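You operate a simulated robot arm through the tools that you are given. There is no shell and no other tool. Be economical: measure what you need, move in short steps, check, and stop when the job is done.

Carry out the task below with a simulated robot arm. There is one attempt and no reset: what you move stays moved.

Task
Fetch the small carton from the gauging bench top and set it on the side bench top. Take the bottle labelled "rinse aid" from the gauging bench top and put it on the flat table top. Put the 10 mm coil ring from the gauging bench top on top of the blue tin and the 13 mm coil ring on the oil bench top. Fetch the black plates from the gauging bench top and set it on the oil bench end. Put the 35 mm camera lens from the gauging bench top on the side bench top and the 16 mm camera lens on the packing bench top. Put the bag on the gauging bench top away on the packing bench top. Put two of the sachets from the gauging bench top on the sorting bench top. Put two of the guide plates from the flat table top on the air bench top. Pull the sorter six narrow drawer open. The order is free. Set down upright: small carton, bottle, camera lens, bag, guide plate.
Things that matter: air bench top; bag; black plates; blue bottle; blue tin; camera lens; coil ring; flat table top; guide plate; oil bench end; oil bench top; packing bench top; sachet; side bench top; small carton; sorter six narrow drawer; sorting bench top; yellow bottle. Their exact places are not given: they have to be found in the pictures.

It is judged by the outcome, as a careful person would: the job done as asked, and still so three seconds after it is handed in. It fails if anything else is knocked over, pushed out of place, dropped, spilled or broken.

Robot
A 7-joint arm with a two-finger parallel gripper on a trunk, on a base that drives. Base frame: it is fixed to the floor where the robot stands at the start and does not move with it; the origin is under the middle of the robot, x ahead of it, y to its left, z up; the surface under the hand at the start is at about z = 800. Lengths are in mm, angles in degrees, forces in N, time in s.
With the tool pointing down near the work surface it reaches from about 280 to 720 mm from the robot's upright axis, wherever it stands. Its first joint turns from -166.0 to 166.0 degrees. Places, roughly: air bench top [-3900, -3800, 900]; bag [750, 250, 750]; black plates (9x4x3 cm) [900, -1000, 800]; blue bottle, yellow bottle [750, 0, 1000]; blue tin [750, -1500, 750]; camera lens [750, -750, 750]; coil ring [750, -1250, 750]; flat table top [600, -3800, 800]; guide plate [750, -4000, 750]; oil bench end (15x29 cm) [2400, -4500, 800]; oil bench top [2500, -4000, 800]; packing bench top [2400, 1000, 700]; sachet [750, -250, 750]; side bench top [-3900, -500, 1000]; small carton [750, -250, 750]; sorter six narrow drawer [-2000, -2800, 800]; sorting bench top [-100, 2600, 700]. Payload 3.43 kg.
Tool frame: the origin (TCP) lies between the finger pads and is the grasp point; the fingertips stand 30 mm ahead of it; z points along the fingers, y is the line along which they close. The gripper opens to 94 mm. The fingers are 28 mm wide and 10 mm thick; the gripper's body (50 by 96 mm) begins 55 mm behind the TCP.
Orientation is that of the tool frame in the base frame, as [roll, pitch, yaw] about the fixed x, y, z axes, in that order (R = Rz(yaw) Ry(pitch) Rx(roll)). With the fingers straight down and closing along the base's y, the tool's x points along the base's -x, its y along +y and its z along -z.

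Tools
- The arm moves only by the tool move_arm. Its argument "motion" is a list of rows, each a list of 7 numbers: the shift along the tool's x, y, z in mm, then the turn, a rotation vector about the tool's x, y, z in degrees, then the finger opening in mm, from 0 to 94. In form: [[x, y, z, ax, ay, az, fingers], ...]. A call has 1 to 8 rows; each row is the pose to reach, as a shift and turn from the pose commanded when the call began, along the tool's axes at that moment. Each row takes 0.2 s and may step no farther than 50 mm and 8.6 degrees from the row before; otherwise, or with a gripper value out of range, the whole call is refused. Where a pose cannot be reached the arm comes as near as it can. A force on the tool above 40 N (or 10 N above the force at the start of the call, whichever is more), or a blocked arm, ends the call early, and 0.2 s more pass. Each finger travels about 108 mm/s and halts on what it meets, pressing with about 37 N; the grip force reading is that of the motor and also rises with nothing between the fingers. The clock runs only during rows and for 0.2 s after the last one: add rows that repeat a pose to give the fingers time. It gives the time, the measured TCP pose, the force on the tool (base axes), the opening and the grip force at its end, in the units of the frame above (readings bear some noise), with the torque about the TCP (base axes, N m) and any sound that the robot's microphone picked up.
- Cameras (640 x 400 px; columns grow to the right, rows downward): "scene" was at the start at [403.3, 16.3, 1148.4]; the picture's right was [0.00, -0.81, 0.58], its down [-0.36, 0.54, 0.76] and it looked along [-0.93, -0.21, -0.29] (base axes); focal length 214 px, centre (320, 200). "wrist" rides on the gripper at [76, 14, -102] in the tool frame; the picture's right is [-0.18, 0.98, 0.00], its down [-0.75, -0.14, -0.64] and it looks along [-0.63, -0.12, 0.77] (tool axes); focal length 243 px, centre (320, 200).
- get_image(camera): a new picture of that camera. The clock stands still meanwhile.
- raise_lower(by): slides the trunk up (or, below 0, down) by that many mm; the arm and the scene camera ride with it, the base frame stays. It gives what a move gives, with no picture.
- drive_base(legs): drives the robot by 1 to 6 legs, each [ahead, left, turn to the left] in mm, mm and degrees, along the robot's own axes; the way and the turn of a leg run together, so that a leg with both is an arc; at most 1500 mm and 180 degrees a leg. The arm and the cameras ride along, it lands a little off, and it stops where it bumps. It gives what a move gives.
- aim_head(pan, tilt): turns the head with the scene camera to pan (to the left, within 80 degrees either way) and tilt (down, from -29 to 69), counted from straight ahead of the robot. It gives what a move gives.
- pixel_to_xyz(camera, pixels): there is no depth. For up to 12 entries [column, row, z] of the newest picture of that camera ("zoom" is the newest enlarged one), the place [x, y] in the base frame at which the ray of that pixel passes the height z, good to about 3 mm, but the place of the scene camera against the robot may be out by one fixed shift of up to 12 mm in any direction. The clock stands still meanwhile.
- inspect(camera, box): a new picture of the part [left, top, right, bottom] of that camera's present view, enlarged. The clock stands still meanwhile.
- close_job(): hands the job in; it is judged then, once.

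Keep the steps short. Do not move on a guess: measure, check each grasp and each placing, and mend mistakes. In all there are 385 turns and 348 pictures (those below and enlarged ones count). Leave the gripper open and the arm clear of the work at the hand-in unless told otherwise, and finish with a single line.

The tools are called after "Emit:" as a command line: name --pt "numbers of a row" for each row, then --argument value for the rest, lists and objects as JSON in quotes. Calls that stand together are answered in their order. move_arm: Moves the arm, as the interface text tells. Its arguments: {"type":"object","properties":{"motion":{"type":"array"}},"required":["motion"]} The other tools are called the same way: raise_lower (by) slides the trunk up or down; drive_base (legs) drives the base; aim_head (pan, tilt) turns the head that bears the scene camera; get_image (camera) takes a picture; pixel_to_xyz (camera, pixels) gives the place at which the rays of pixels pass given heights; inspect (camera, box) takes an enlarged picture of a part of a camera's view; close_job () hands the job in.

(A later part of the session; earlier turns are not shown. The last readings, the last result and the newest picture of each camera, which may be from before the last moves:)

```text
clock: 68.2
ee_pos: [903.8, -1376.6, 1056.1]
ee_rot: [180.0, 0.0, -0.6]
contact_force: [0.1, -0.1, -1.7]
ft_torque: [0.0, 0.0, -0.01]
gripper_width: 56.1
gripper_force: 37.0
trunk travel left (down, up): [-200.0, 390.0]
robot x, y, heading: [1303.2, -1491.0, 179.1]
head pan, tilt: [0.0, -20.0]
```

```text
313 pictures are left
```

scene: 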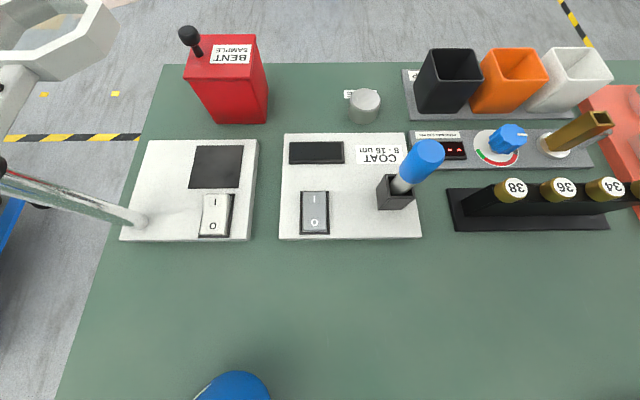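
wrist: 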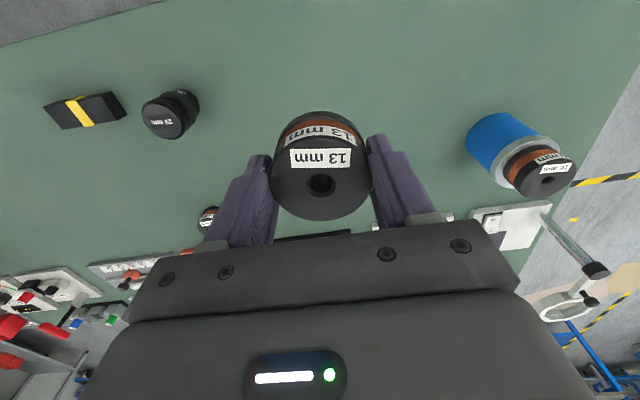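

Ring held firmly. Back out, turn toward −y, advance, and look ahead.

Emit:
drive_base --legs '[[-230, 0, 0], [0, 0, 90], [900, 0, 0]]'

Emit:
aim_head --pan 0 --tilt -29

Emit:
get_image --camera "scene"

Emit:
aim_head --pan 50 --tilt -29

Emit:
get_image --camera "scene"

```text
clock: 78.2
ee_pos: [1443.9, -2796.2, 1055.8]
ee_rot: [-180.0, -0.1, 90.9]
contact_force: [0.6, -0.1, -2.2]
ft_torque: [0.0, 0.0, 0.02]
gripper_width: 56.3
gripper_force: 36.9
trunk travel left (down, up): [-200.0, 390.0]
robot x, y, heading: [1548.4, -2395.5, -89.1]
head pan, tilt: [0.0, -20.0]
```

```text
clock: 78.8
ee_pos: [1442.1, -2797.8, 1055.7]
ee_rot: [180.0, 0.0, 90.9]
contact_force: [0.2, 0.4, -3.0]
ft_torque: [0.03, -0.02, 0.02]
gripper_width: 56.6
gripper_force: 36.9
trunk travel left (down, up): [-200.0, 390.0]
robot x, y, heading: [1550.1, -2392.9, -89.1]
head pan, tilt: [0.0, -28.6]
```

```text
312 pictures are left
```

scene: 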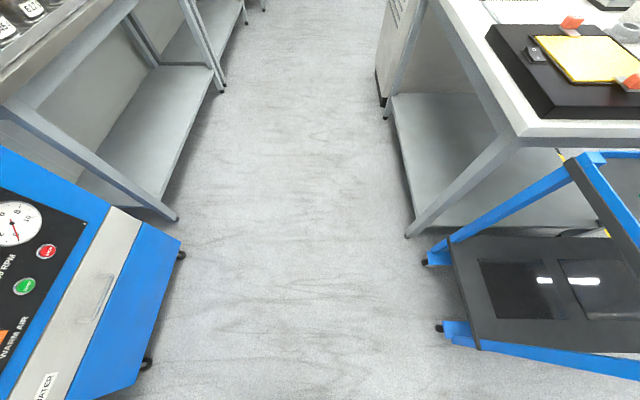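

```text
clock: 80.0
ee_pos: [1442.4, -2797.0, 1055.6]
ee_rot: [-179.9, 0.0, 90.9]
contact_force: [0.3, -0.2, -3.1]
ft_torque: [-0.02, 0.01, 0.02]
gripper_width: 56.3
gripper_force: 37.0
trunk travel left (down, up): [-200.0, 390.0]
robot x, y, heading: [1551.0, -2390.3, -89.1]
head pan, tilt: [50.0, -28.6]
```

```text
311 pictures are left
```

scene: 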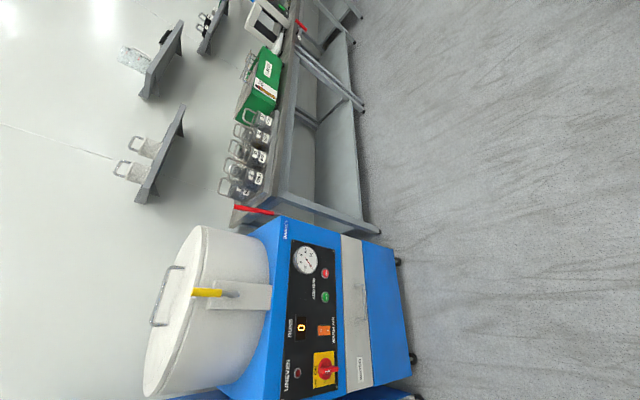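

The aisle continues between the flat table (right) and benches (left). Drive further and look left.

Emit:
drive_base --legs '[[1000, 0, 0]]'

Emit:
aim_head --pan 40 --tilt -29

Emit:
get_image --camera "scene"

Emit:
aim_head --pan 0 --tilt -29

Emit:
get_image --camera "scene"

Emit:
pixel_to_xyz --camera "scene" --pixels '[[320, 100, 0], [250, 100, 0], [200, 200, 0], [400, 100, 0], [450, 200, 0], [150, 200, 800]]'

```text
clock: 85.2
ee_pos: [1457.2, -3798.6, 1055.3]
ee_rot: [-180.0, -0.1, 90.8]
contact_force: [0.1, -0.8, -2.6]
ft_torque: [0.03, 0.04, 0.02]
gripper_width: 56.3
gripper_force: 37.5
trunk travel left (down, up): [-200.0, 390.0]
robot x, y, heading: [1561.2, -3391.8, -88.9]
head pan, tilt: [50.0, -28.6]
```

```text
clock: 85.9
ee_pos: [1456.3, -3799.6, 1055.5]
ee_rot: [179.9, 0.1, 90.8]
contact_force: [0.1, 0.7, -2.2]
ft_torque: [0.01, -0.03, -0.02]
gripper_width: 56.5
gripper_force: 36.7
trunk travel left (down, up): [-200.0, 390.0]
robot x, y, heading: [1563.9, -3393.4, -89.3]
head pan, tilt: [40.0, -28.6]
```

```text
310 pictures are left
```

scene: 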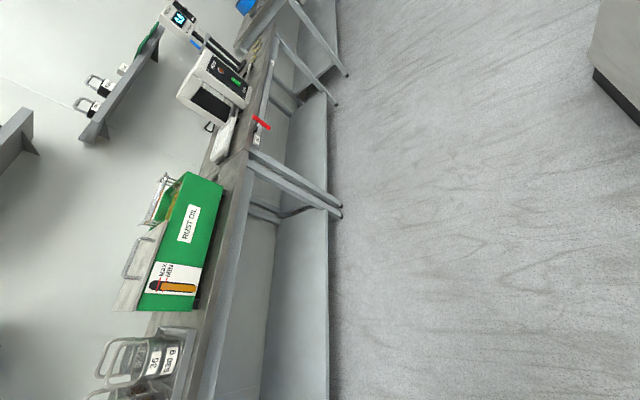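

```text
clock: 87.0
ee_pos: [1456.7, -3798.8, 1055.1]
ee_rot: [180.0, 0.0, 90.8]
contact_force: [-0.3, -0.5, -1.7]
ft_torque: [0.03, -0.01, 0.0]
gripper_width: 56.4
gripper_force: 36.9
trunk travel left (down, up): [-200.0, 390.0]
robot x, y, heading: [1557.7, -3390.6, -88.9]
head pan, tilt: [0.0, -28.6]
```

```text
309 pictures are left
```

scene: 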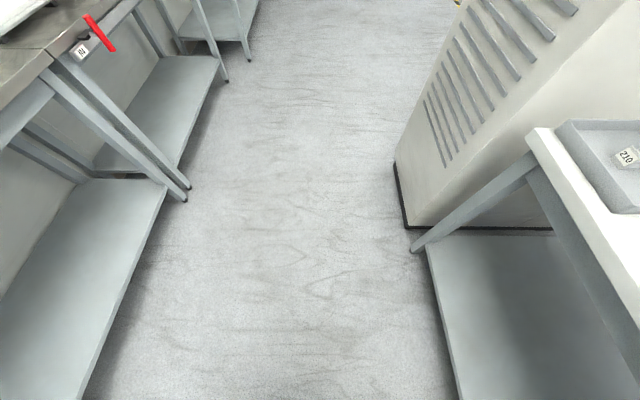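

```text
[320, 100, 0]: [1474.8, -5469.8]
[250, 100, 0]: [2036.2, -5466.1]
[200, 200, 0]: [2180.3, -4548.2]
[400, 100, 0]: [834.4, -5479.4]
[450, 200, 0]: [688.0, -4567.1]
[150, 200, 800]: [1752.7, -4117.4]
```

I'll go to y≈−3990 and turn left to face the oil bench.

Emit:
drive_base --legs '[[600, 0, 0], [0, 0, 89]]'

Emit:
get_image --camera "scene"

Emit:
get_image --camera "wrist"

```text
clock: 94.2
ee_pos: [1976.9, -4085.0, 1054.8]
ee_rot: [-179.9, 0.0, -178.3]
contact_force: [0.0, 0.9, -2.6]
ft_torque: [0.01, -0.01, 0.01]
gripper_width: 56.6
gripper_force: 37.1
trunk travel left (down, up): [-200.0, 390.0]
robot x, y, heading: [1570.8, -3985.1, 1.7]
head pan, tilt: [0.0, -28.6]
```

```text
308 pictures are left
```

scene: 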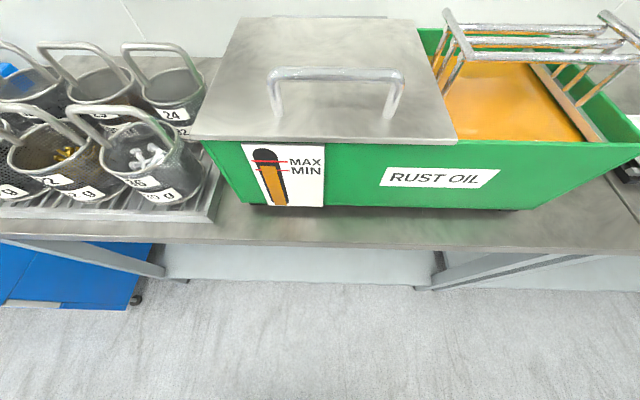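

```text
307 pictures are left
```

wrist: 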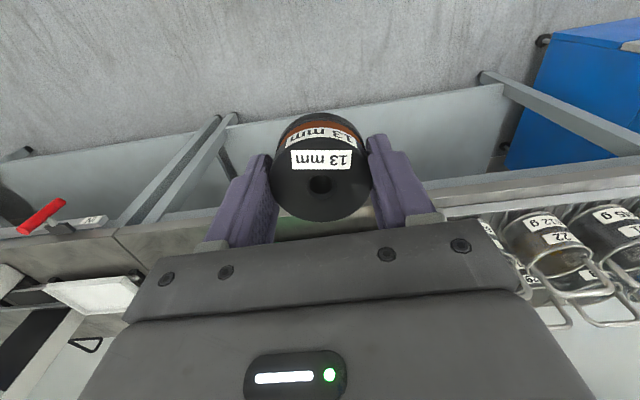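

The green oil box takes much of the bench; look further right toward the end.

Emit:
drive_base --legs '[[0, -350, -1.7]]'

Emit:
get_image --camera "scene"

Emit:
pixel_to_xyz --camera "scene" --pixels '[[100, 240, 800], [300, 240, 800], [500, 240, 800], [320, 240, 900], [320, 200, 800]]'

```text
clock: 96.5
ee_pos: [1978.5, -4444.1, 1055.0]
ee_rot: [-180.0, 0.0, 179.9]
contact_force: [0.0, -0.2, -2.2]
ft_torque: [0.01, 0.03, 0.01]
gripper_width: 56.3
gripper_force: 36.9
trunk travel left (down, up): [-200.0, 390.0]
robot x, y, heading: [1576.7, -4329.1, -0.1]
head pan, tilt: [0.0, -28.6]
```

```text
306 pictures are left
```

scene: 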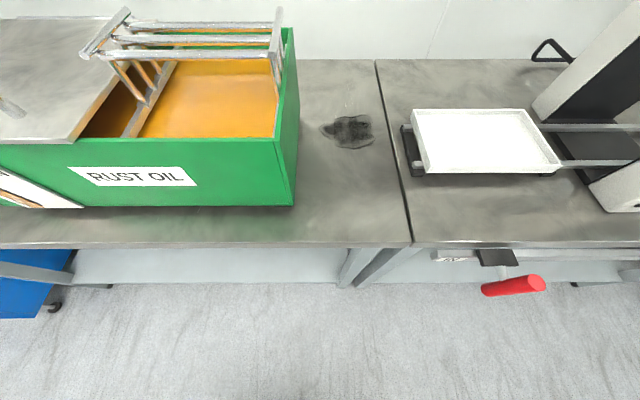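

```text
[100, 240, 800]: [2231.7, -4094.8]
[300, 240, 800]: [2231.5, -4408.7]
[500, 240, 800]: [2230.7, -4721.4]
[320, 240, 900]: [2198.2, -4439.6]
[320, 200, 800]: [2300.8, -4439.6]
```

The end patch right of the box (with a stain) is the oil bench end. For the ring I look for a free spot; check the left part of the bench.

Emit:
pixel_to_xyz --camera "scene" --pixels '[[200, 207, 800], [200, 246, 800], [296, 206, 800], [297, 100, 800], [408, 244, 800], [377, 60, 800], [285, 60, 800]]'

Emit:
drive_base --legs '[[0, 850, 0]]'

Emit:
get_image --camera "scene"

Emit:
pixel_to_xyz --camera "scene" --pixels '[[320, 250, 800], [320, 200, 800], [100, 200, 800], [500, 200, 800]]'

```text
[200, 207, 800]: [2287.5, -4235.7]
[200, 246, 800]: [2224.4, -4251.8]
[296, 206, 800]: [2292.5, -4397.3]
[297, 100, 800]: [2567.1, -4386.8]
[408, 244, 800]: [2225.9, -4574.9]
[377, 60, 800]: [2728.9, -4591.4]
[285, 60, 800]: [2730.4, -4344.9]
```

```text
clock: 100.9
ee_pos: [1977.9, -3606.3, 1055.8]
ee_rot: [179.9, 0.0, -179.8]
contact_force: [0.6, 0.2, -2.0]
ft_torque: [0.02, -0.01, 0.0]
gripper_width: 56.3
gripper_force: 36.8
trunk travel left (down, up): [-200.0, 390.0]
robot x, y, heading: [1574.7, -3493.8, 0.0]
head pan, tilt: [0.0, -28.6]
```

```text
305 pictures are left
```

scene: 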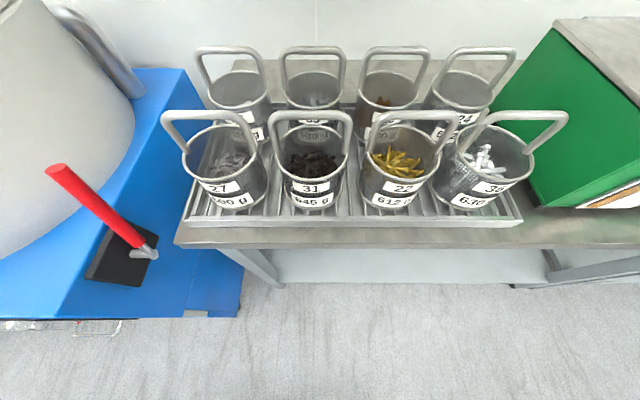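

```text
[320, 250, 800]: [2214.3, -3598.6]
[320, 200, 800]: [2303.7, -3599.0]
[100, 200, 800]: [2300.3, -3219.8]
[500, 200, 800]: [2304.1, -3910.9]
```

The oil bench is full except the right end zone. Plan: ring behind the stain at about (2565,−4490), plates in the front part of the end. Drive back there and approach.

Emit:
drive_base --legs '[[0, -875, 0], [350, 0, 0]]'

Emit:
get_image --camera "scene"

Emit:
get_image --camera "wrist"

```text
clock: 107.4
ee_pos: [2324.5, -4483.2, 1055.7]
ee_rot: [-180.0, 0.0, 179.9]
contact_force: [0.1, 1.0, -2.6]
ft_torque: [0.0, 0.02, 0.01]
gripper_width: 56.4
gripper_force: 37.0
trunk travel left (down, up): [-200.0, 390.0]
robot x, y, heading: [1922.9, -4371.6, -0.2]
head pan, tilt: [0.0, -28.6]
```

```text
304 pictures are left
```

scene: 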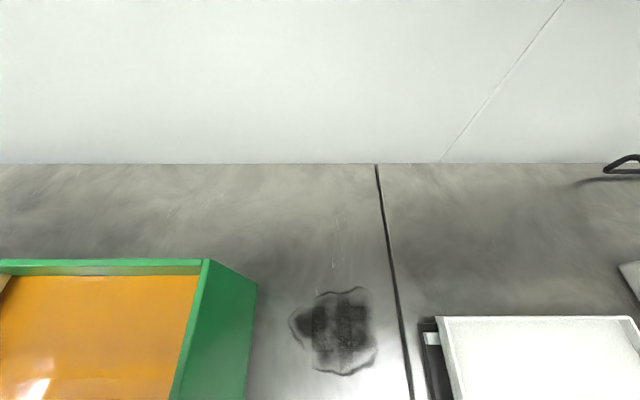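

```text
303 pictures are left
```

wrist: 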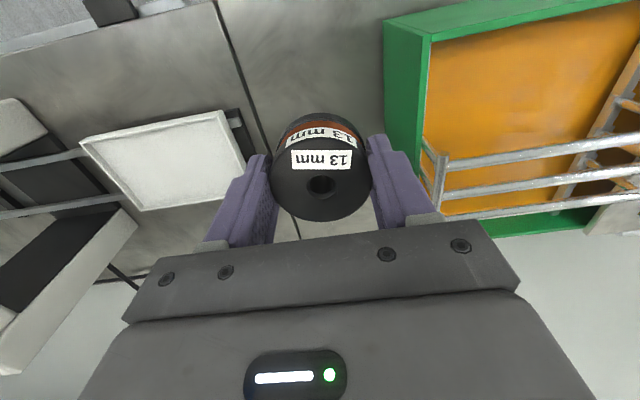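

Emit:
pixel_to_xyz --camera "scene" --pixels '[[300, 163, 800], [258, 285, 800], [330, 330, 800], [340, 290, 800], [395, 290, 800], [376, 165, 800], [340, 250, 800], [440, 320, 830], [205, 262, 900]]'

Emit:
pixel_to_xyz --camera "wrist" --pixels '[[240, 80, 800], [388, 130, 800], [430, 40, 900], [240, 110, 830]]'

```text
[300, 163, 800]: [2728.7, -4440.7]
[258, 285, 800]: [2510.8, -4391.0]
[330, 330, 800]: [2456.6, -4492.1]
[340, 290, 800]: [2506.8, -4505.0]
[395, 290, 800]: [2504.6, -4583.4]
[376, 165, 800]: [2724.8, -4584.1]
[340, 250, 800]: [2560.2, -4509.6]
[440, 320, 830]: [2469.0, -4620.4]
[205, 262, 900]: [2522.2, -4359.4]
```

```text
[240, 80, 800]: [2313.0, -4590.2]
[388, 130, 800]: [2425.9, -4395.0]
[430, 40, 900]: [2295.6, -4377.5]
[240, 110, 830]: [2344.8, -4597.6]
```

Ring target (2558,−4485), between the stain and the wall. Move forward then lower.

Emit:
move_arm --pt "-48 0 0 0 0 0 40" --pt "-96 0 0 0 0 0 40" --pt "-144 0 0 0 0 0 40" --pt "-192 0 10 0 0 0 40" --pt "-233 0 35 0 0 0 40" --pt "-233 0 80 0 0 0 40" --pt "-233 0 120 0 0 0 40" --pt "-233 0 150 0 0 0 40"

Emit:
get_image --camera "wrist"

```text
clock: 109.2
ee_pos: [2557.3, -4483.7, 903.7]
ee_rot: [-180.0, 0.0, 179.9]
contact_force: [-0.8, -0.6, -2.6]
ft_torque: [-0.03, 0.02, -0.01]
gripper_width: 56.5
gripper_force: 36.9
trunk travel left (down, up): [-200.0, 390.0]
robot x, y, heading: [1921.8, -4375.2, -0.2]
head pan, tilt: [0.0, -28.6]
```

```text
302 pictures are left
```

wrist: 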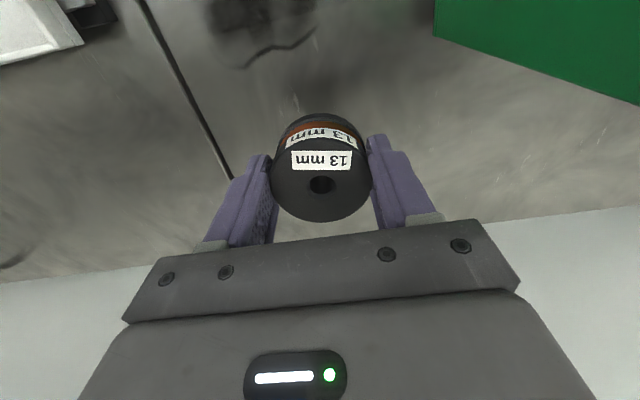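

Clear. Lower in small steps until contact.

Emit:
move_arm --pt "0 0 30 0 0 0 40" --pt "0 0 50 0 0 0 40" --pt "0 0 55 0 0 0 40" --pt "0 0 58 0 0 0 40" --pt "0 0 61 0 0 0 40" --pt "0 0 64 0 0 0 40" --pt "0 0 67 0 0 0 40"

```text
clock: 110.8
ee_pos: [2557.7, -4482.6, 840.1]
ee_rot: [180.0, 0.2, 179.9]
contact_force: [-1.5, 0.6, 19.5]
ft_torque: [0.25, 0.47, 0.04]
gripper_width: 56.4
gripper_force: 37.1
trunk travel left (down, up): [-200.0, 390.0]
robot x, y, heading: [1921.0, -4371.3, 0.0]
head pan, tilt: [0.0, -28.6]
```

Contact at 840. Release and retreat up and back.

Emit:
move_arm --pt "0 0 -3 0 0 0 40" --pt "0 0 -3 0 0 0 66" --pt "0 0 -3 0 0 0 80" --pt "0 0 -45 0 0 0 80" --pt "0 0 -90 0 0 0 80" --pt "20 0 -135 0 0 0 94" --pt "60 0 -160 0 0 0 94" --pt "105 0 -180 0 0 0 94"

Emit:
get_image --camera "wrist"

```text
clock: 112.6
ee_pos: [2448.7, -4481.6, 1017.9]
ee_rot: [180.0, 0.1, 179.8]
contact_force: [0.2, 0.2, 0.6]
ft_torque: [-0.02, -0.01, 0.0]
gripper_width: 94.1
gripper_force: 0.1
trunk travel left (down, up): [-200.0, 390.0]
robot x, y, heading: [1923.8, -4371.0, -0.0]
head pan, tilt: [0.0, -28.6]
```

```text
301 pictures are left
```

wrist: 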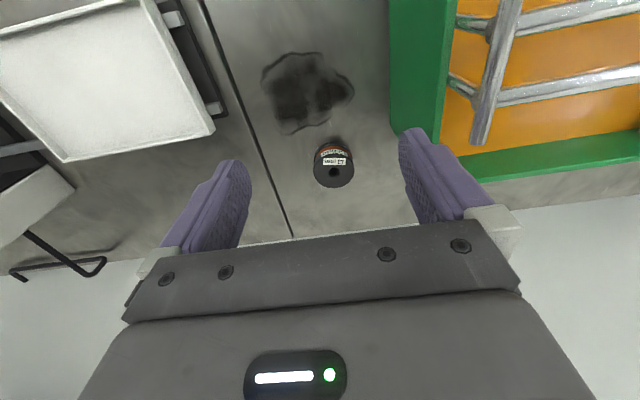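

Ring placed. Now retract, back out and turn to view the flat table (guide plates).

Emit:
move_arm --pt "45 0 -20 0 0 0 94" --pt "90 0 -35 0 0 0 94" --pt "125 0 -40 0 0 0 94"

Emit:
drive_base --legs '[[-350, 0, 0], [0, 450, 0], [0, 0, 180]]'

Emit:
get_image --camera "scene"

Emit:
get_image --camera "wrist"

```text
clock: 113.4
ee_pos: [2326.5, -4483.1, 1057.6]
ee_rot: [179.9, 0.1, 179.9]
contact_force: [0.0, -0.2, -0.1]
ft_torque: [0.0, -0.01, 0.05]
gripper_width: 94.2
gripper_force: 0.1
trunk travel left (down, up): [-200.0, 390.0]
robot x, y, heading: [1921.8, -4371.7, -0.3]
head pan, tilt: [0.0, -28.6]
```

```text
clock: 125.5
ee_pos: [1151.5, -3845.6, 1057.8]
ee_rot: [179.9, 0.0, 3.8]
contact_force: [0.0, -0.2, 0.2]
ft_torque: [0.01, 0.03, -0.01]
gripper_width: 94.2
gripper_force: 0.1
trunk travel left (down, up): [-200.0, 390.0]
robot x, y, heading: [1559.4, -3926.9, -176.2]
head pan, tilt: [0.0, -28.6]
```

```text
300 pictures are left
```

scene: 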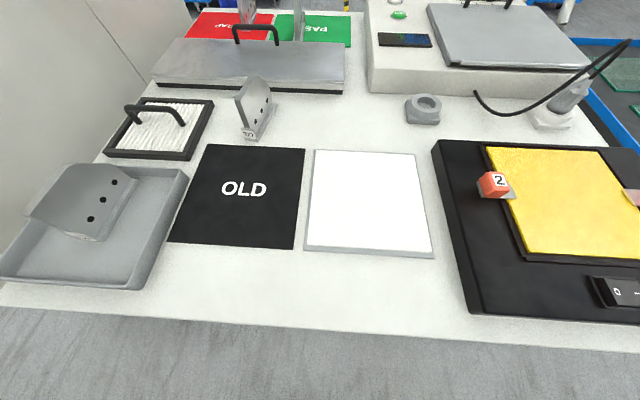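

```text
299 pictures are left
```

wrist: 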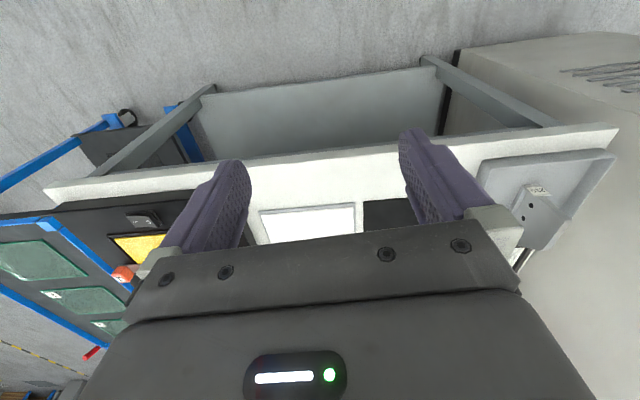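

Two guide plates seem visible: one in the tray (85,205) and one standing (253,105). Zoom.

Emit:
inspect --camera "scene" --box '[0, 60, 320, 290]'

Emit:
inspect --camera "scene" --box '[180, 0, 560, 140]'

Emit:
pixel_to_xyz --camera "scene" --pixels '[[252, 137, 800], [80, 230, 800], [300, 330, 800], [10, 305, 800], [640, 350, 800], [320, 20, 800], [140, 85, 800], [590, 120, 800], [425, 115, 800]]'

```text
1.74 times, centred on (160, 175) of scene
```

zoom: 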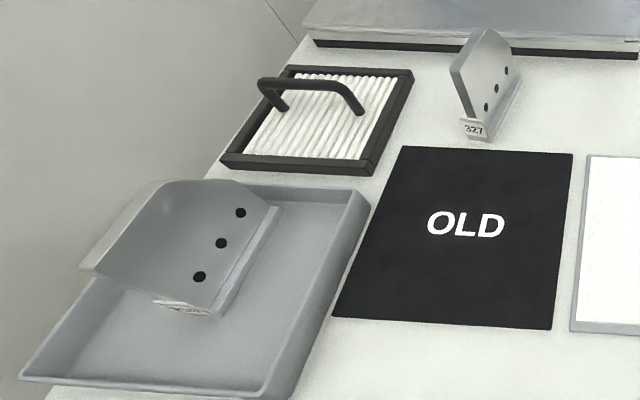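

```text
1.68 times, centred on (370, 70) of scene
```

zoom: 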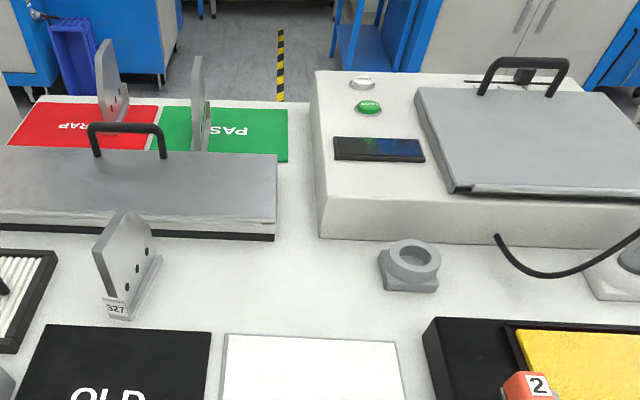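

```text
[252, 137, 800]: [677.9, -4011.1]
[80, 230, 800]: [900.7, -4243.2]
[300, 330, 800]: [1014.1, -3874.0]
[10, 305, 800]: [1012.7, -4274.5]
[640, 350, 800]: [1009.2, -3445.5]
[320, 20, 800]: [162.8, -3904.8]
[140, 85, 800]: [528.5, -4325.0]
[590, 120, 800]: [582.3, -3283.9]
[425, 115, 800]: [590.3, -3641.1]
```

Plate 327 stands free at ≈(678,−4011); another stands in the tray (≈900,−4240). Approach the table edge (x≈1014).

Emit:
drive_base --legs '[[0, 60, -3.8], [280, 0, 0]]'

Emit:
aim_head --pan 0 --tilt -10

Emit:
get_image --camera "scene"

Emit:
get_image --camera "wrist"

```text
clock: 128.0
ee_pos: [876.6, -3875.8, 1058.8]
ee_rot: [179.9, 0.0, -0.3]
contact_force: [0.3, 0.1, -0.2]
ft_torque: [-0.01, -0.06, 0.01]
gripper_width: 94.2
gripper_force: 0.0
trunk travel left (down, up): [-200.0, 390.0]
robot x, y, heading: [1276.3, -3990.2, 180.0]
head pan, tilt: [0.0, -28.6]
```

```text
clock: 128.8
ee_pos: [876.7, -3875.6, 1058.5]
ee_rot: [179.9, 0.0, -0.2]
contact_force: [0.2, 0.1, 0.8]
ft_torque: [0.0, 0.01, -0.01]
gripper_width: 94.0
gripper_force: 0.1
trunk travel left (down, up): [-200.0, 390.0]
robot x, y, heading: [1281.9, -3986.6, 179.6]
head pan, tilt: [0.0, -10.0]
```

```text
296 pictures are left
```

scene: 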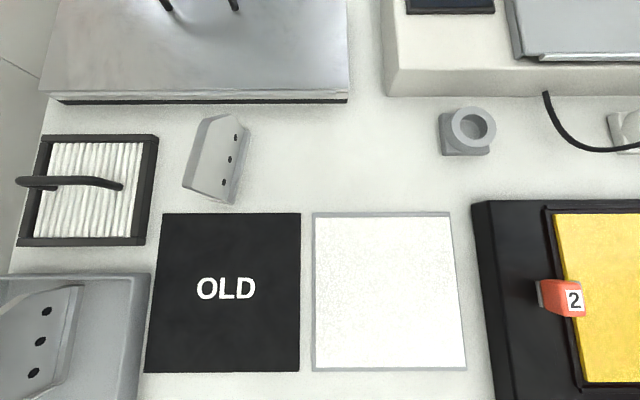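

```text
295 pictures are left
```

wrist: 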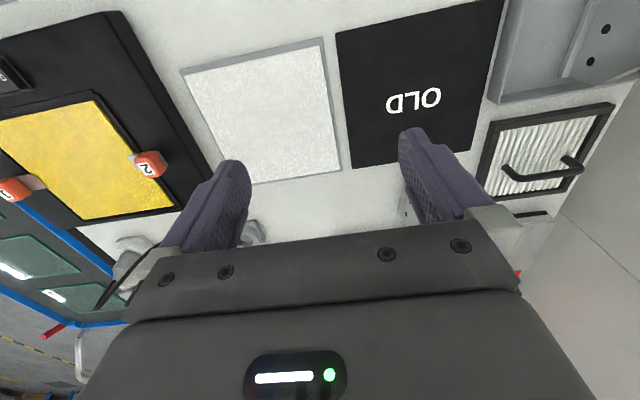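

Move the hand near the plate 327 to look at it closer with the wrist camera.

Emit:
move_arm --pt "-30 30 0 0 0 0 94" --pt "-60 60 0 0 0 0 94" --pt "-90 90 0 0 0 0 94" --pt "-110 125 0 0 0 0 94"

Emit:
get_image --camera "wrist"

Emit:
get_image --camera "scene"

```text
clock: 129.8
ee_pos: [766.2, -3999.7, 1058.5]
ee_rot: [179.9, -0.1, -0.3]
contact_force: [-0.9, 0.2, -0.3]
ft_torque: [0.0, 0.02, -0.04]
gripper_width: 93.9
gripper_force: 0.1
trunk travel left (down, up): [-200.0, 390.0]
robot x, y, heading: [1280.1, -3990.2, 179.9]
head pan, tilt: [0.0, -10.0]
```

```text
294 pictures are left
```

wrist: 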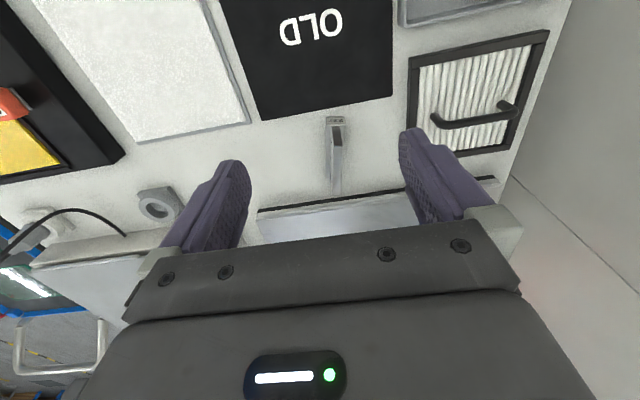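

```text
293 pictures are left
```

scene: 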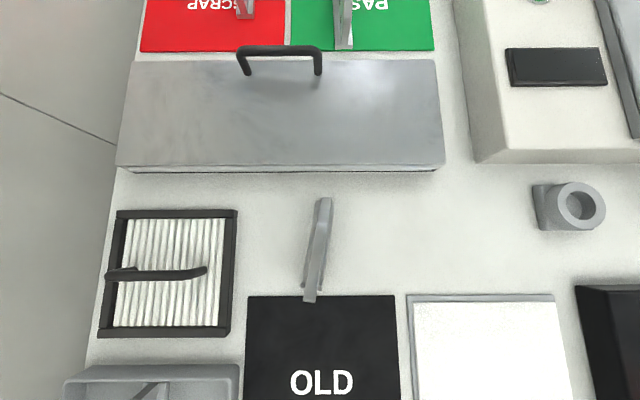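

Emit:
inspect --camera "wrist" --box '[260, 80, 420, 220]'

Emit:
inspect --camera "scene" --box '[240, 170, 400, 310]'

```text
2.86 times, centred on (340, 150) of wrist
```

zoom: 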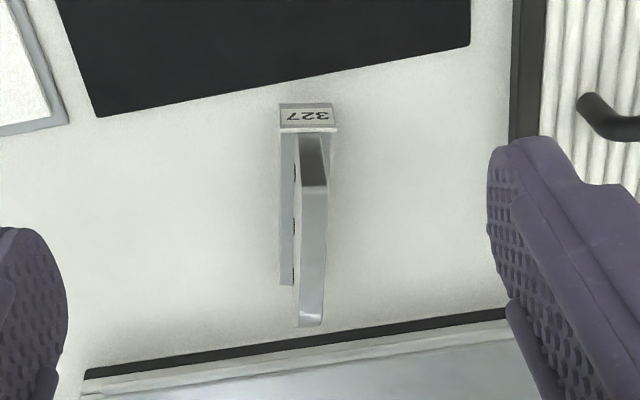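

```text
2.86 times, centred on (320, 240) of scene
```

zoom: 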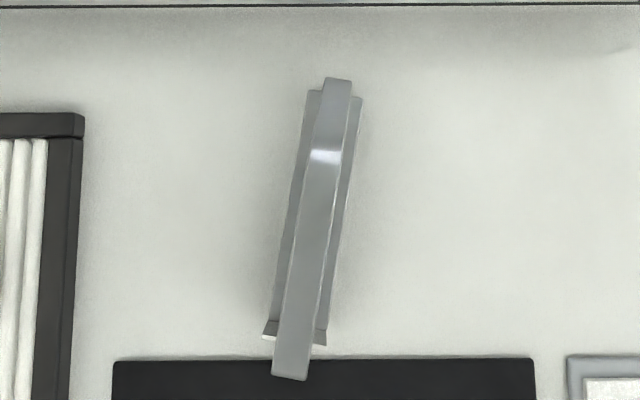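

Emit:
pixel_to_xyz --camera "wrist" --pixels '[[337.6, 146.5, 900], [337.6, 146.5, 880], [336.5, 192.7, 900], [336.5, 192.7, 880], [337, 131, 815], [328.5, 179, 810]]'

Emit:
pixel_to_xyz --camera "scene" --pixels '[[309.5, 302, 900], [309.5, 302, 880], [309.5, 302, 860], [322, 224, 900], [322, 224, 880], [323.5, 197, 880], [323.5, 197, 860], [308, 288, 815], [326, 203, 810]]'

```text
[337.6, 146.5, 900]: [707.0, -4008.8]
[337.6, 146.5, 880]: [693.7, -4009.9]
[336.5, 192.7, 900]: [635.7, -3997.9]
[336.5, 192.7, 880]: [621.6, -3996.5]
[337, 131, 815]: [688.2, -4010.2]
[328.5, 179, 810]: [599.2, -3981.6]
```

```text
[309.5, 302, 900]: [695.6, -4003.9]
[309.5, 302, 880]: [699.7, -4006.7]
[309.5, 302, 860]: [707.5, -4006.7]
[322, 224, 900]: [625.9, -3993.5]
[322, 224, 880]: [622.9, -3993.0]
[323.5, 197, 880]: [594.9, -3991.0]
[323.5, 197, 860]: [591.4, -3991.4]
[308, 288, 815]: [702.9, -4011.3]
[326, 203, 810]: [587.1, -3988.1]
```

The plate is an inverted T, about 90 mm tall, centre ≈(652,−4001), turned ~8.5°. Move over it with an 8.5° turn and go down to z 930 to check.

Emit:
move_arm --pt "-40 1 0 0 0 4 94" --pt "-80 1 0 0 0 8.5 94" --pt "-112 1 0 0 0 8.5 94" --pt "-112 1 45 0 0 8.5 94" --pt "-112 1 90 0 0 8.5 94" --pt "-112 1 120 0 0 8.5 94" --pt "-112 1 120 0 0 8.5 94"

Emit:
get_image --camera "wrist"

```text
clock: 131.4
ee_pos: [652.8, -4001.0, 938.6]
ee_rot: [180.0, 0.0, -8.6]
contact_force: [0.6, 0.7, 0.3]
ft_torque: [0.01, 0.0, 0.01]
gripper_width: 93.7
gripper_force: 0.1
trunk travel left (down, up): [-200.0, 390.0]
robot x, y, heading: [1279.7, -3987.7, 179.7]
head pan, tilt: [0.0, -10.0]
```

```text
290 pictures are left
```

wrist: 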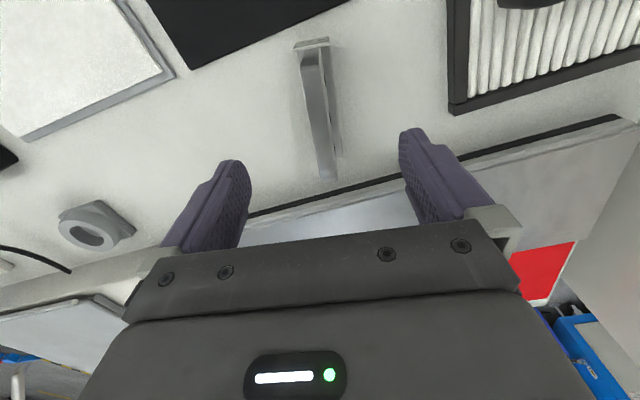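

Aligned and centred. Descend to z 862 and close.

Emit:
move_arm --pt "0 0 40 0 0 0 94" --pt "0 0 76 0 0 0 94" --pt "0 0 76 0 0 0 50" --pt "0 0 76 0 0 0 10" --pt "0 0 76 0 0 0 0" --pt "0 0 76 0 0 0 0"

Emit:
get_image --camera "wrist"

```text
clock: 132.8
ee_pos: [651.6, -4000.9, 862.1]
ee_rot: [180.0, 0.1, -8.7]
contact_force: [-0.7, -0.2, -0.6]
ft_torque: [-0.02, 0.21, 0.01]
gripper_width: 16.3
gripper_force: 36.8
trunk travel left (down, up): [-200.0, 390.0]
robot x, y, heading: [1278.1, -3986.7, 179.5]
head pan, tilt: [0.0, -10.0]
```

```text
289 pictures are left
```

wrist: 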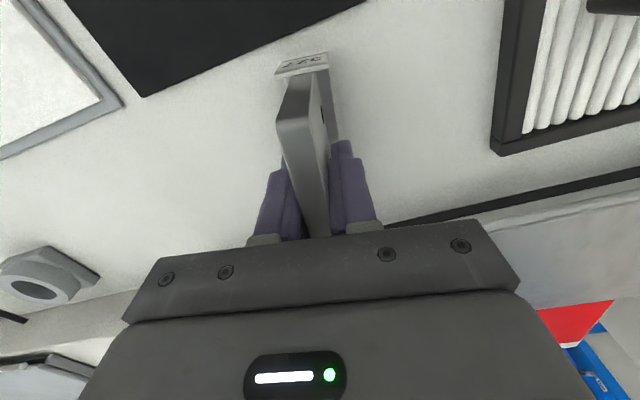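

Plate gripped (16.3 mm). Lift and retract over the robot side.

Emit:
move_arm --pt "0 0 -48 0 0 0 0" --pt "0 0 -96 0 0 0 0" --pt "0 0 -144 0 0 0 0" --pt "0 0 -192 0 0 0 0" --pt "48 0 -200 0 0 0 0" --pt "96 0 -205 0 0 0 0" --pt "144 0 -210 0 0 0 0" --pt "192 0 -215 0 0 0 0"

Emit:
get_image --camera "wrist"

Emit:
get_image --camera "scene"

```text
clock: 134.6
ee_pos: [843.8, -4028.5, 1078.2]
ee_rot: [-180.0, 0.0, -8.7]
contact_force: [0.4, -0.5, -5.1]
ft_torque: [0.0, 0.03, -0.02]
gripper_width: 16.3
gripper_force: 37.2
trunk travel left (down, up): [-200.0, 390.0]
robot x, y, heading: [1281.0, -3985.1, 179.8]
head pan, tilt: [0.0, -10.0]
```

```text
288 pictures are left
```

wrist: 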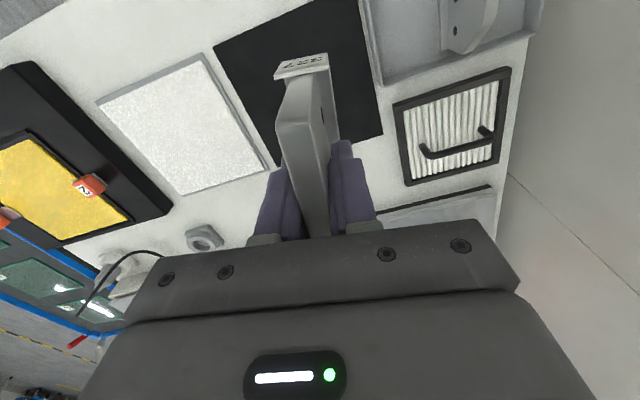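

```text
287 pictures are left
```

scene: 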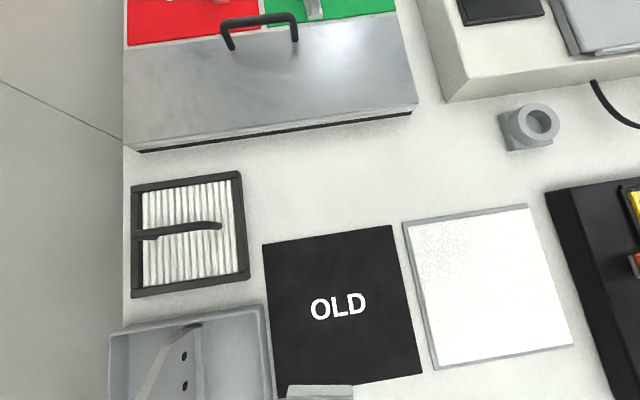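

Now drive: back out, move along the aisle to y≈−2350, then west.

Emit:
drive_base --legs '[[-320, 0, 0], [0, -1500, 0], [0, -140, 0], [1200, 0, 0], [1200, 0, 0]]'

Emit:
aim_head --pan 0 --tilt -29

Emit:
get_image --camera "scene"

Emit:
aim_head --pan 60 --tilt -29

Emit:
get_image --camera "scene"

Emit:
aim_head --pan -60 --tilt -29

Emit:
get_image --camera "scene"

```text
clock: 156.1
ee_pos: [-1240.8, -2445.9, 1077.4]
ee_rot: [180.0, 0.0, -7.0]
contact_force: [0.3, -0.3, -4.2]
ft_torque: [0.0, 0.0, 0.0]
gripper_width: 16.4
gripper_force: 37.3
trunk travel left (down, up): [-200.0, 390.0]
robot x, y, heading: [-801.2, -2392.5, -178.5]
head pan, tilt: [0.0, -10.0]
```

```text
clock: 156.9
ee_pos: [-1240.3, -2445.4, 1077.8]
ee_rot: [-179.9, 0.0, -7.1]
contact_force: [-0.7, 0.7, -3.1]
ft_torque: [0.02, -0.01, 0.02]
gripper_width: 16.4
gripper_force: 36.7
trunk travel left (down, up): [-200.0, 390.0]
robot x, y, heading: [-804.8, -2392.3, -178.6]
head pan, tilt: [0.0, -28.6]
```

```text
286 pictures are left
```

scene: 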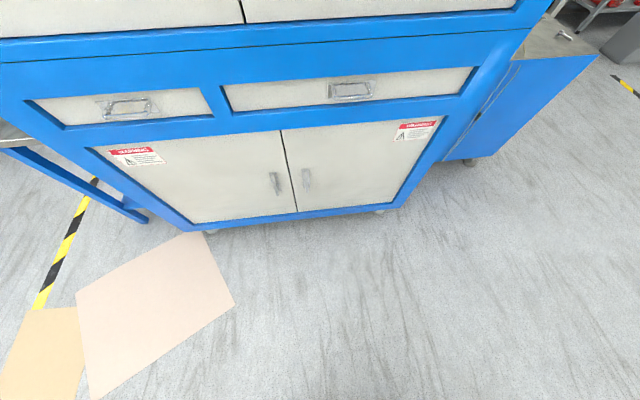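

```text
clock: 158.2
ee_pos: [-1242.0, -2445.7, 1078.9]
ee_rot: [180.0, 0.0, -7.1]
contact_force: [0.2, 0.7, -3.4]
ft_torque: [0.0, -0.02, 0.01]
gripper_width: 16.2
gripper_force: 37.0
trunk travel left (down, up): [-200.0, 390.0]
robot x, y, heading: [-803.3, -2395.1, -178.6]
head pan, tilt: [60.0, -28.6]
```

```text
285 pictures are left
```

scene: 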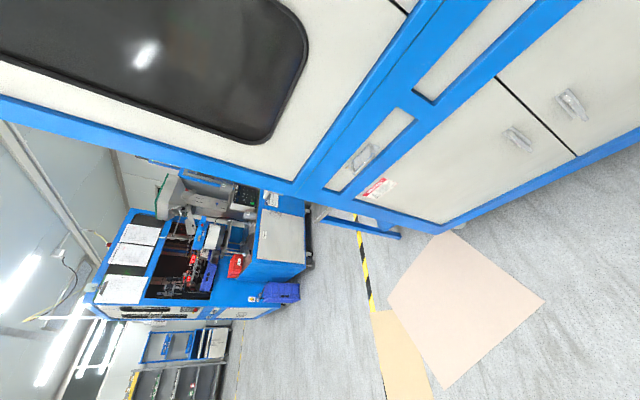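

```text
clock: 160.2
ee_pos: [-1240.0, -2446.4, 1078.1]
ee_rot: [-180.0, 0.1, -7.0]
contact_force: [0.4, -0.1, -3.9]
ft_torque: [-0.02, -0.01, -0.03]
gripper_width: 16.0
gripper_force: 36.7
trunk travel left (down, up): [-200.0, 390.0]
robot x, y, heading: [-804.2, -2391.5, -178.2]
head pan, tilt: [-60.0, -28.6]
```

```text
284 pictures are left
```

scene: 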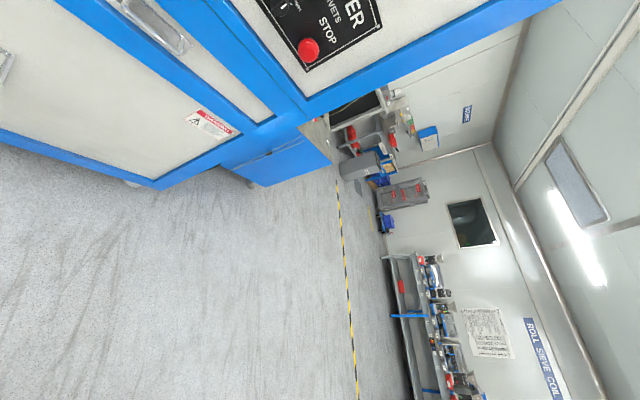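

A large blue sorter with drawers stands ahead. Measure its floor line and the tape/sheets; need the un-panned picture again.

Emit:
pixel_to_xyz --camera "scene" --pixels '[[155, 188, 100], [20, 135, 100], [270, 185, 100], [330, 163, 100], [345, 250, 0], [340, 180, 0], [385, 230, 0]]'

Emit:
aim_head --pan 0 --tilt -29

Emit:
get_image --camera "scene"

Emit:
pixel_to_xyz --camera "scene" --pixels '[[195, 230, 80], [400, 208, 80], [75, 295, 0], [235, 303, 0], [40, 300, 0], [95, 185, 0], [145, 220, 0], [495, 155, 80], [615, 80, 0]]'

```text
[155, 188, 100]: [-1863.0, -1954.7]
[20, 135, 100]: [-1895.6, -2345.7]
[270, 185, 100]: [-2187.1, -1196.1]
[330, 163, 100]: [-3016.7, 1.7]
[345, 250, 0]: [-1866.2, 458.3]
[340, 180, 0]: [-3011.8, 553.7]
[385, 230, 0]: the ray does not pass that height
```

```text
clock: 161.5
ee_pos: [-1241.0, -2445.0, 1077.9]
ee_rot: [180.0, 0.0, -7.0]
contact_force: [1.0, -0.5, -3.8]
ft_torque: [-0.01, -0.02, -0.05]
gripper_width: 16.4
gripper_force: 36.8
trunk travel left (down, up): [-200.0, 390.0]
robot x, y, heading: [-799.8, -2390.2, -178.5]
head pan, tilt: [0.0, -28.6]
```

```text
283 pictures are left
```

scene: 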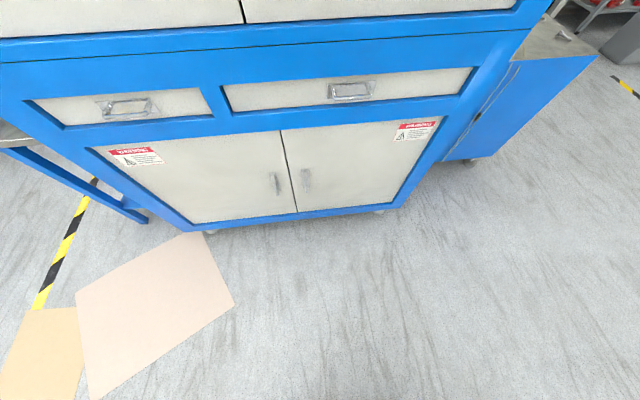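

```text
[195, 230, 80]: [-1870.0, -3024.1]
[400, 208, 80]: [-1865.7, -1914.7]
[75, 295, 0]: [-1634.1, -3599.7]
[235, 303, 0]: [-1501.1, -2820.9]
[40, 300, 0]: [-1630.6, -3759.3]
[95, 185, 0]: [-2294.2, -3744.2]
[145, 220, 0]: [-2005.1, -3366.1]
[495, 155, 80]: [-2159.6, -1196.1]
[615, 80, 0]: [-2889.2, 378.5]
```

The sorter (narrow drawer at left, handle at (128,107)) blocks the way; the south side has sheets on the floor. I'll try the north side: go to y≈−650 and look west.

Emit:
drive_base --legs '[[0, -1500, -1.5], [0, -250, 0]]'

Emit:
get_image --camera "scene"

Emit:
pixel_to_xyz --camera "scene" --pixels '[[320, 10, 0], [320, 100, 0], [320, 200, 0], [100, 100, 0], [540, 100, 0], [100, 200, 0], [540, 200, 0]]'

```text
clock: 170.2
ee_pos: [-1271.5, -718.6, 1078.5]
ee_rot: [180.0, 0.1, -7.6]
contact_force: [0.1, 0.2, -3.2]
ft_torque: [-0.01, -0.01, -0.02]
gripper_width: 16.5
gripper_force: 37.3
trunk travel left (down, up): [-200.0, 390.0]
robot x, y, heading: [-834.6, -668.2, -179.1]
head pan, tilt: [0.0, -28.6]
```

```text
282 pictures are left
```

scene: 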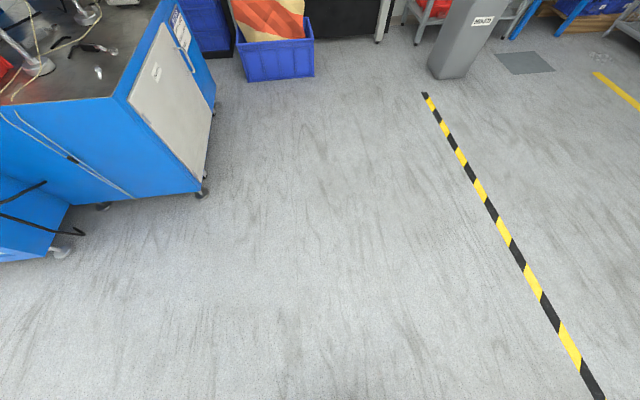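

```text
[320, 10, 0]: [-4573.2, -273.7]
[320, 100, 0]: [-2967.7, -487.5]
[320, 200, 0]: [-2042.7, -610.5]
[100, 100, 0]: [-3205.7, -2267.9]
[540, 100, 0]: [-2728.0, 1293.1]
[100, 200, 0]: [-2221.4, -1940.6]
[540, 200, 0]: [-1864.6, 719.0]
```

Emit:
pixel_to_xyz --camera "scene" --pixels '[[205, 192, 0], [214, 112, 0], [247, 80, 0], [312, 76, 0], [380, 42, 0], [450, 78, 0], [215, 55, 0], [425, 95, 0], [60, 250, 0]]'

Emit:
drive_base --legs '[[900, 0, 0]]'

Emit:
get_image --camera "scene"

Emit:
aim_head --pan 60 --tilt -29

Emit:
get_image --camera "scene"

```text
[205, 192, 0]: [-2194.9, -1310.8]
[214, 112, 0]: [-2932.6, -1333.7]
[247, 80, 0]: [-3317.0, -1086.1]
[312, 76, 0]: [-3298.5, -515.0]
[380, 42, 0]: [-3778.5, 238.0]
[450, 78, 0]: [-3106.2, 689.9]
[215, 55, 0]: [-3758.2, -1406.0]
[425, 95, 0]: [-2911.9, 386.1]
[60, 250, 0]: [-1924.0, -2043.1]
```

```text
clock: 174.9
ee_pos: [-2169.2, -742.3, 1078.3]
ee_rot: [-180.0, 0.1, -7.1]
contact_force: [1.0, -0.3, -4.2]
ft_torque: [-0.01, -0.04, 0.03]
gripper_width: 16.4
gripper_force: 37.8
trunk travel left (down, up): [-200.0, 390.0]
robot x, y, heading: [-1733.7, -690.5, -178.5]
head pan, tilt: [0.0, -28.6]
```

```text
281 pictures are left
```

scene: 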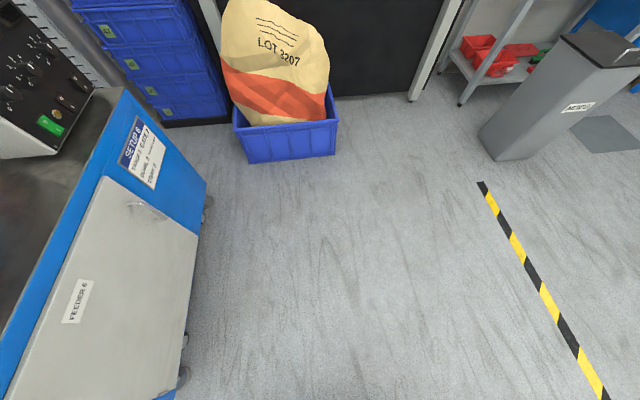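

```text
clock: 176.2
ee_pos: [-2169.2, -740.9, 1078.0]
ee_rot: [180.0, -0.1, -7.1]
contact_force: [0.0, -0.3, -3.7]
ft_torque: [0.01, 0.0, 0.0]
gripper_width: 16.3
gripper_force: 37.2
trunk travel left (down, up): [-200.0, 390.0]
robot x, y, heading: [-1735.8, -689.0, -178.4]
head pan, tilt: [60.0, -28.6]
```

```text
280 pictures are left
```

scene: 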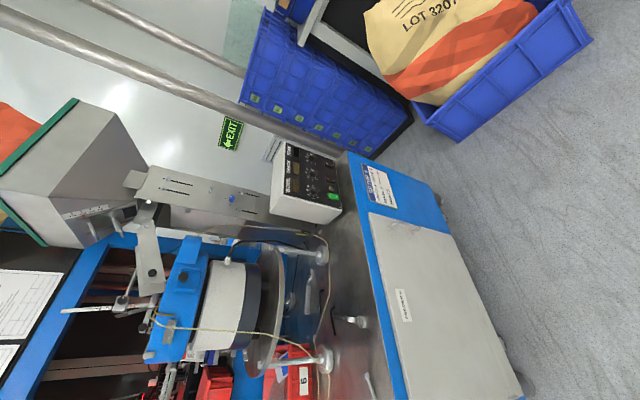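

Emit:
aim_head --pan 20 --tilt -29

Emit:
get_image --camera "scene"

```text
clock: 177.3
ee_pos: [-2169.6, -741.0, 1078.6]
ee_rot: [179.9, -0.1, -7.0]
contact_force: [-0.1, 0.3, -3.0]
ft_torque: [-0.03, -0.02, -0.01]
gripper_width: 16.1
gripper_force: 37.3
trunk travel left (down, up): [-200.0, 390.0]
robot x, y, heading: [-1732.2, -689.6, -178.6]
head pan, tilt: [20.0, -28.6]
```

```text
279 pictures are left
```

scene: 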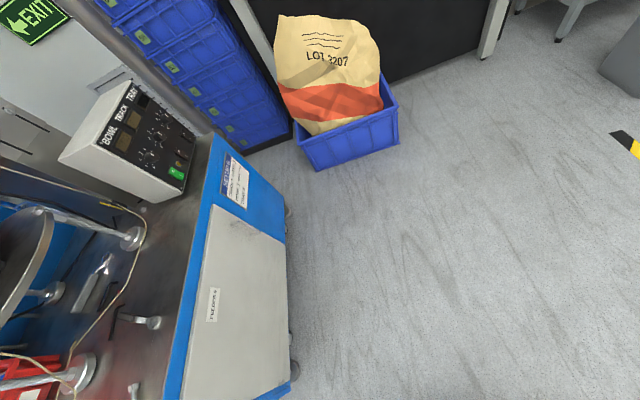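

The gap between feeder and crates is too narrow here. I'll try the southern way: back out and go to y≈−3500 at x≈−700, then look.

Emit:
drive_base --legs '[[-1050, 0, -1.5], [0, 1400, 0], [0, 1000, 0]]'

Emit:
aim_head --pan 30 --tilt -29

Emit:
get_image --camera "scene"

Emit:
pixel_to_xyz --camera "scene" --pixels '[[320, 100, 0], [320, 200, 0], [100, 200, 0], [540, 200, 0], [200, 300, 0], [100, 100, 0]]'

```text
clock: 194.1
ee_pos: [-1155.1, -3121.1, 1077.1]
ee_rot: [180.0, -0.1, -9.9]
contact_force: [-0.1, -1.2, -3.4]
ft_torque: [0.0, 0.01, 0.01]
gripper_width: 16.3
gripper_force: 37.0
trunk travel left (down, up): [-200.0, 390.0]
robot x, y, heading: [-716.4, -3086.4, 178.8]
head pan, tilt: [20.0, -28.6]
```

```text
clock: 194.8
ee_pos: [-1156.6, -3120.3, 1079.3]
ee_rot: [-180.0, 0.0, -9.8]
contact_force: [0.5, 0.0, -4.4]
ft_torque: [0.03, -0.02, 0.01]
gripper_width: 16.3
gripper_force: 37.0
trunk travel left (down, up): [-200.0, 390.0]
robot x, y, heading: [-714.3, -3089.3, 178.7]
head pan, tilt: [30.0, -28.6]
```

```text
278 pictures are left
```

scene: 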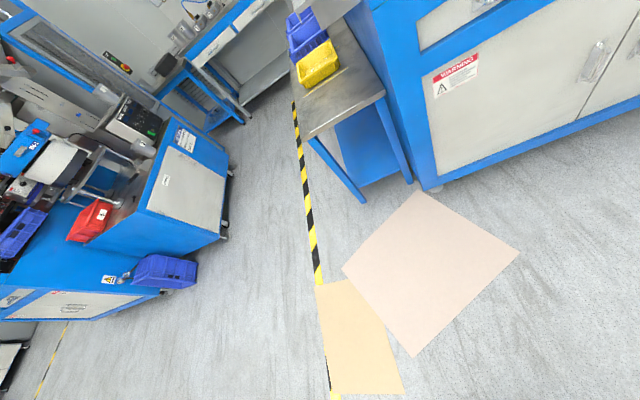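

```text
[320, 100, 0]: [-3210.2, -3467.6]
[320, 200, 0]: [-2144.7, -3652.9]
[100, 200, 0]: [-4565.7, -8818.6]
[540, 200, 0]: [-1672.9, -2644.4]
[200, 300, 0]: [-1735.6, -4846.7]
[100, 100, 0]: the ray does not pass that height
```

Emit:
pixel_to_xyz --camera "scene" --pixels '[[222, 240, 0], [230, 172, 0], [196, 288, 250], [363, 203, 0], [316, 285, 0], [333, 398, 0], [295, 100, 0], [245, 118, 0], [410, 355, 0], [520, 253, 0], [403, 393, 0]]'

```text
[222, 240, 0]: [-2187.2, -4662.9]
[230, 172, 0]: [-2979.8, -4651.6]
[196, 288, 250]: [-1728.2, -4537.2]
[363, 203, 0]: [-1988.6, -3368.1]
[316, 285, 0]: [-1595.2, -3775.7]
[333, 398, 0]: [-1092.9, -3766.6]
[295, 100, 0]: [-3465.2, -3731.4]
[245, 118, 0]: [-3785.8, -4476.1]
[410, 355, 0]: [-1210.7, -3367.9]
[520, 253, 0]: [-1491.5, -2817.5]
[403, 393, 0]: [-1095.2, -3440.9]
```

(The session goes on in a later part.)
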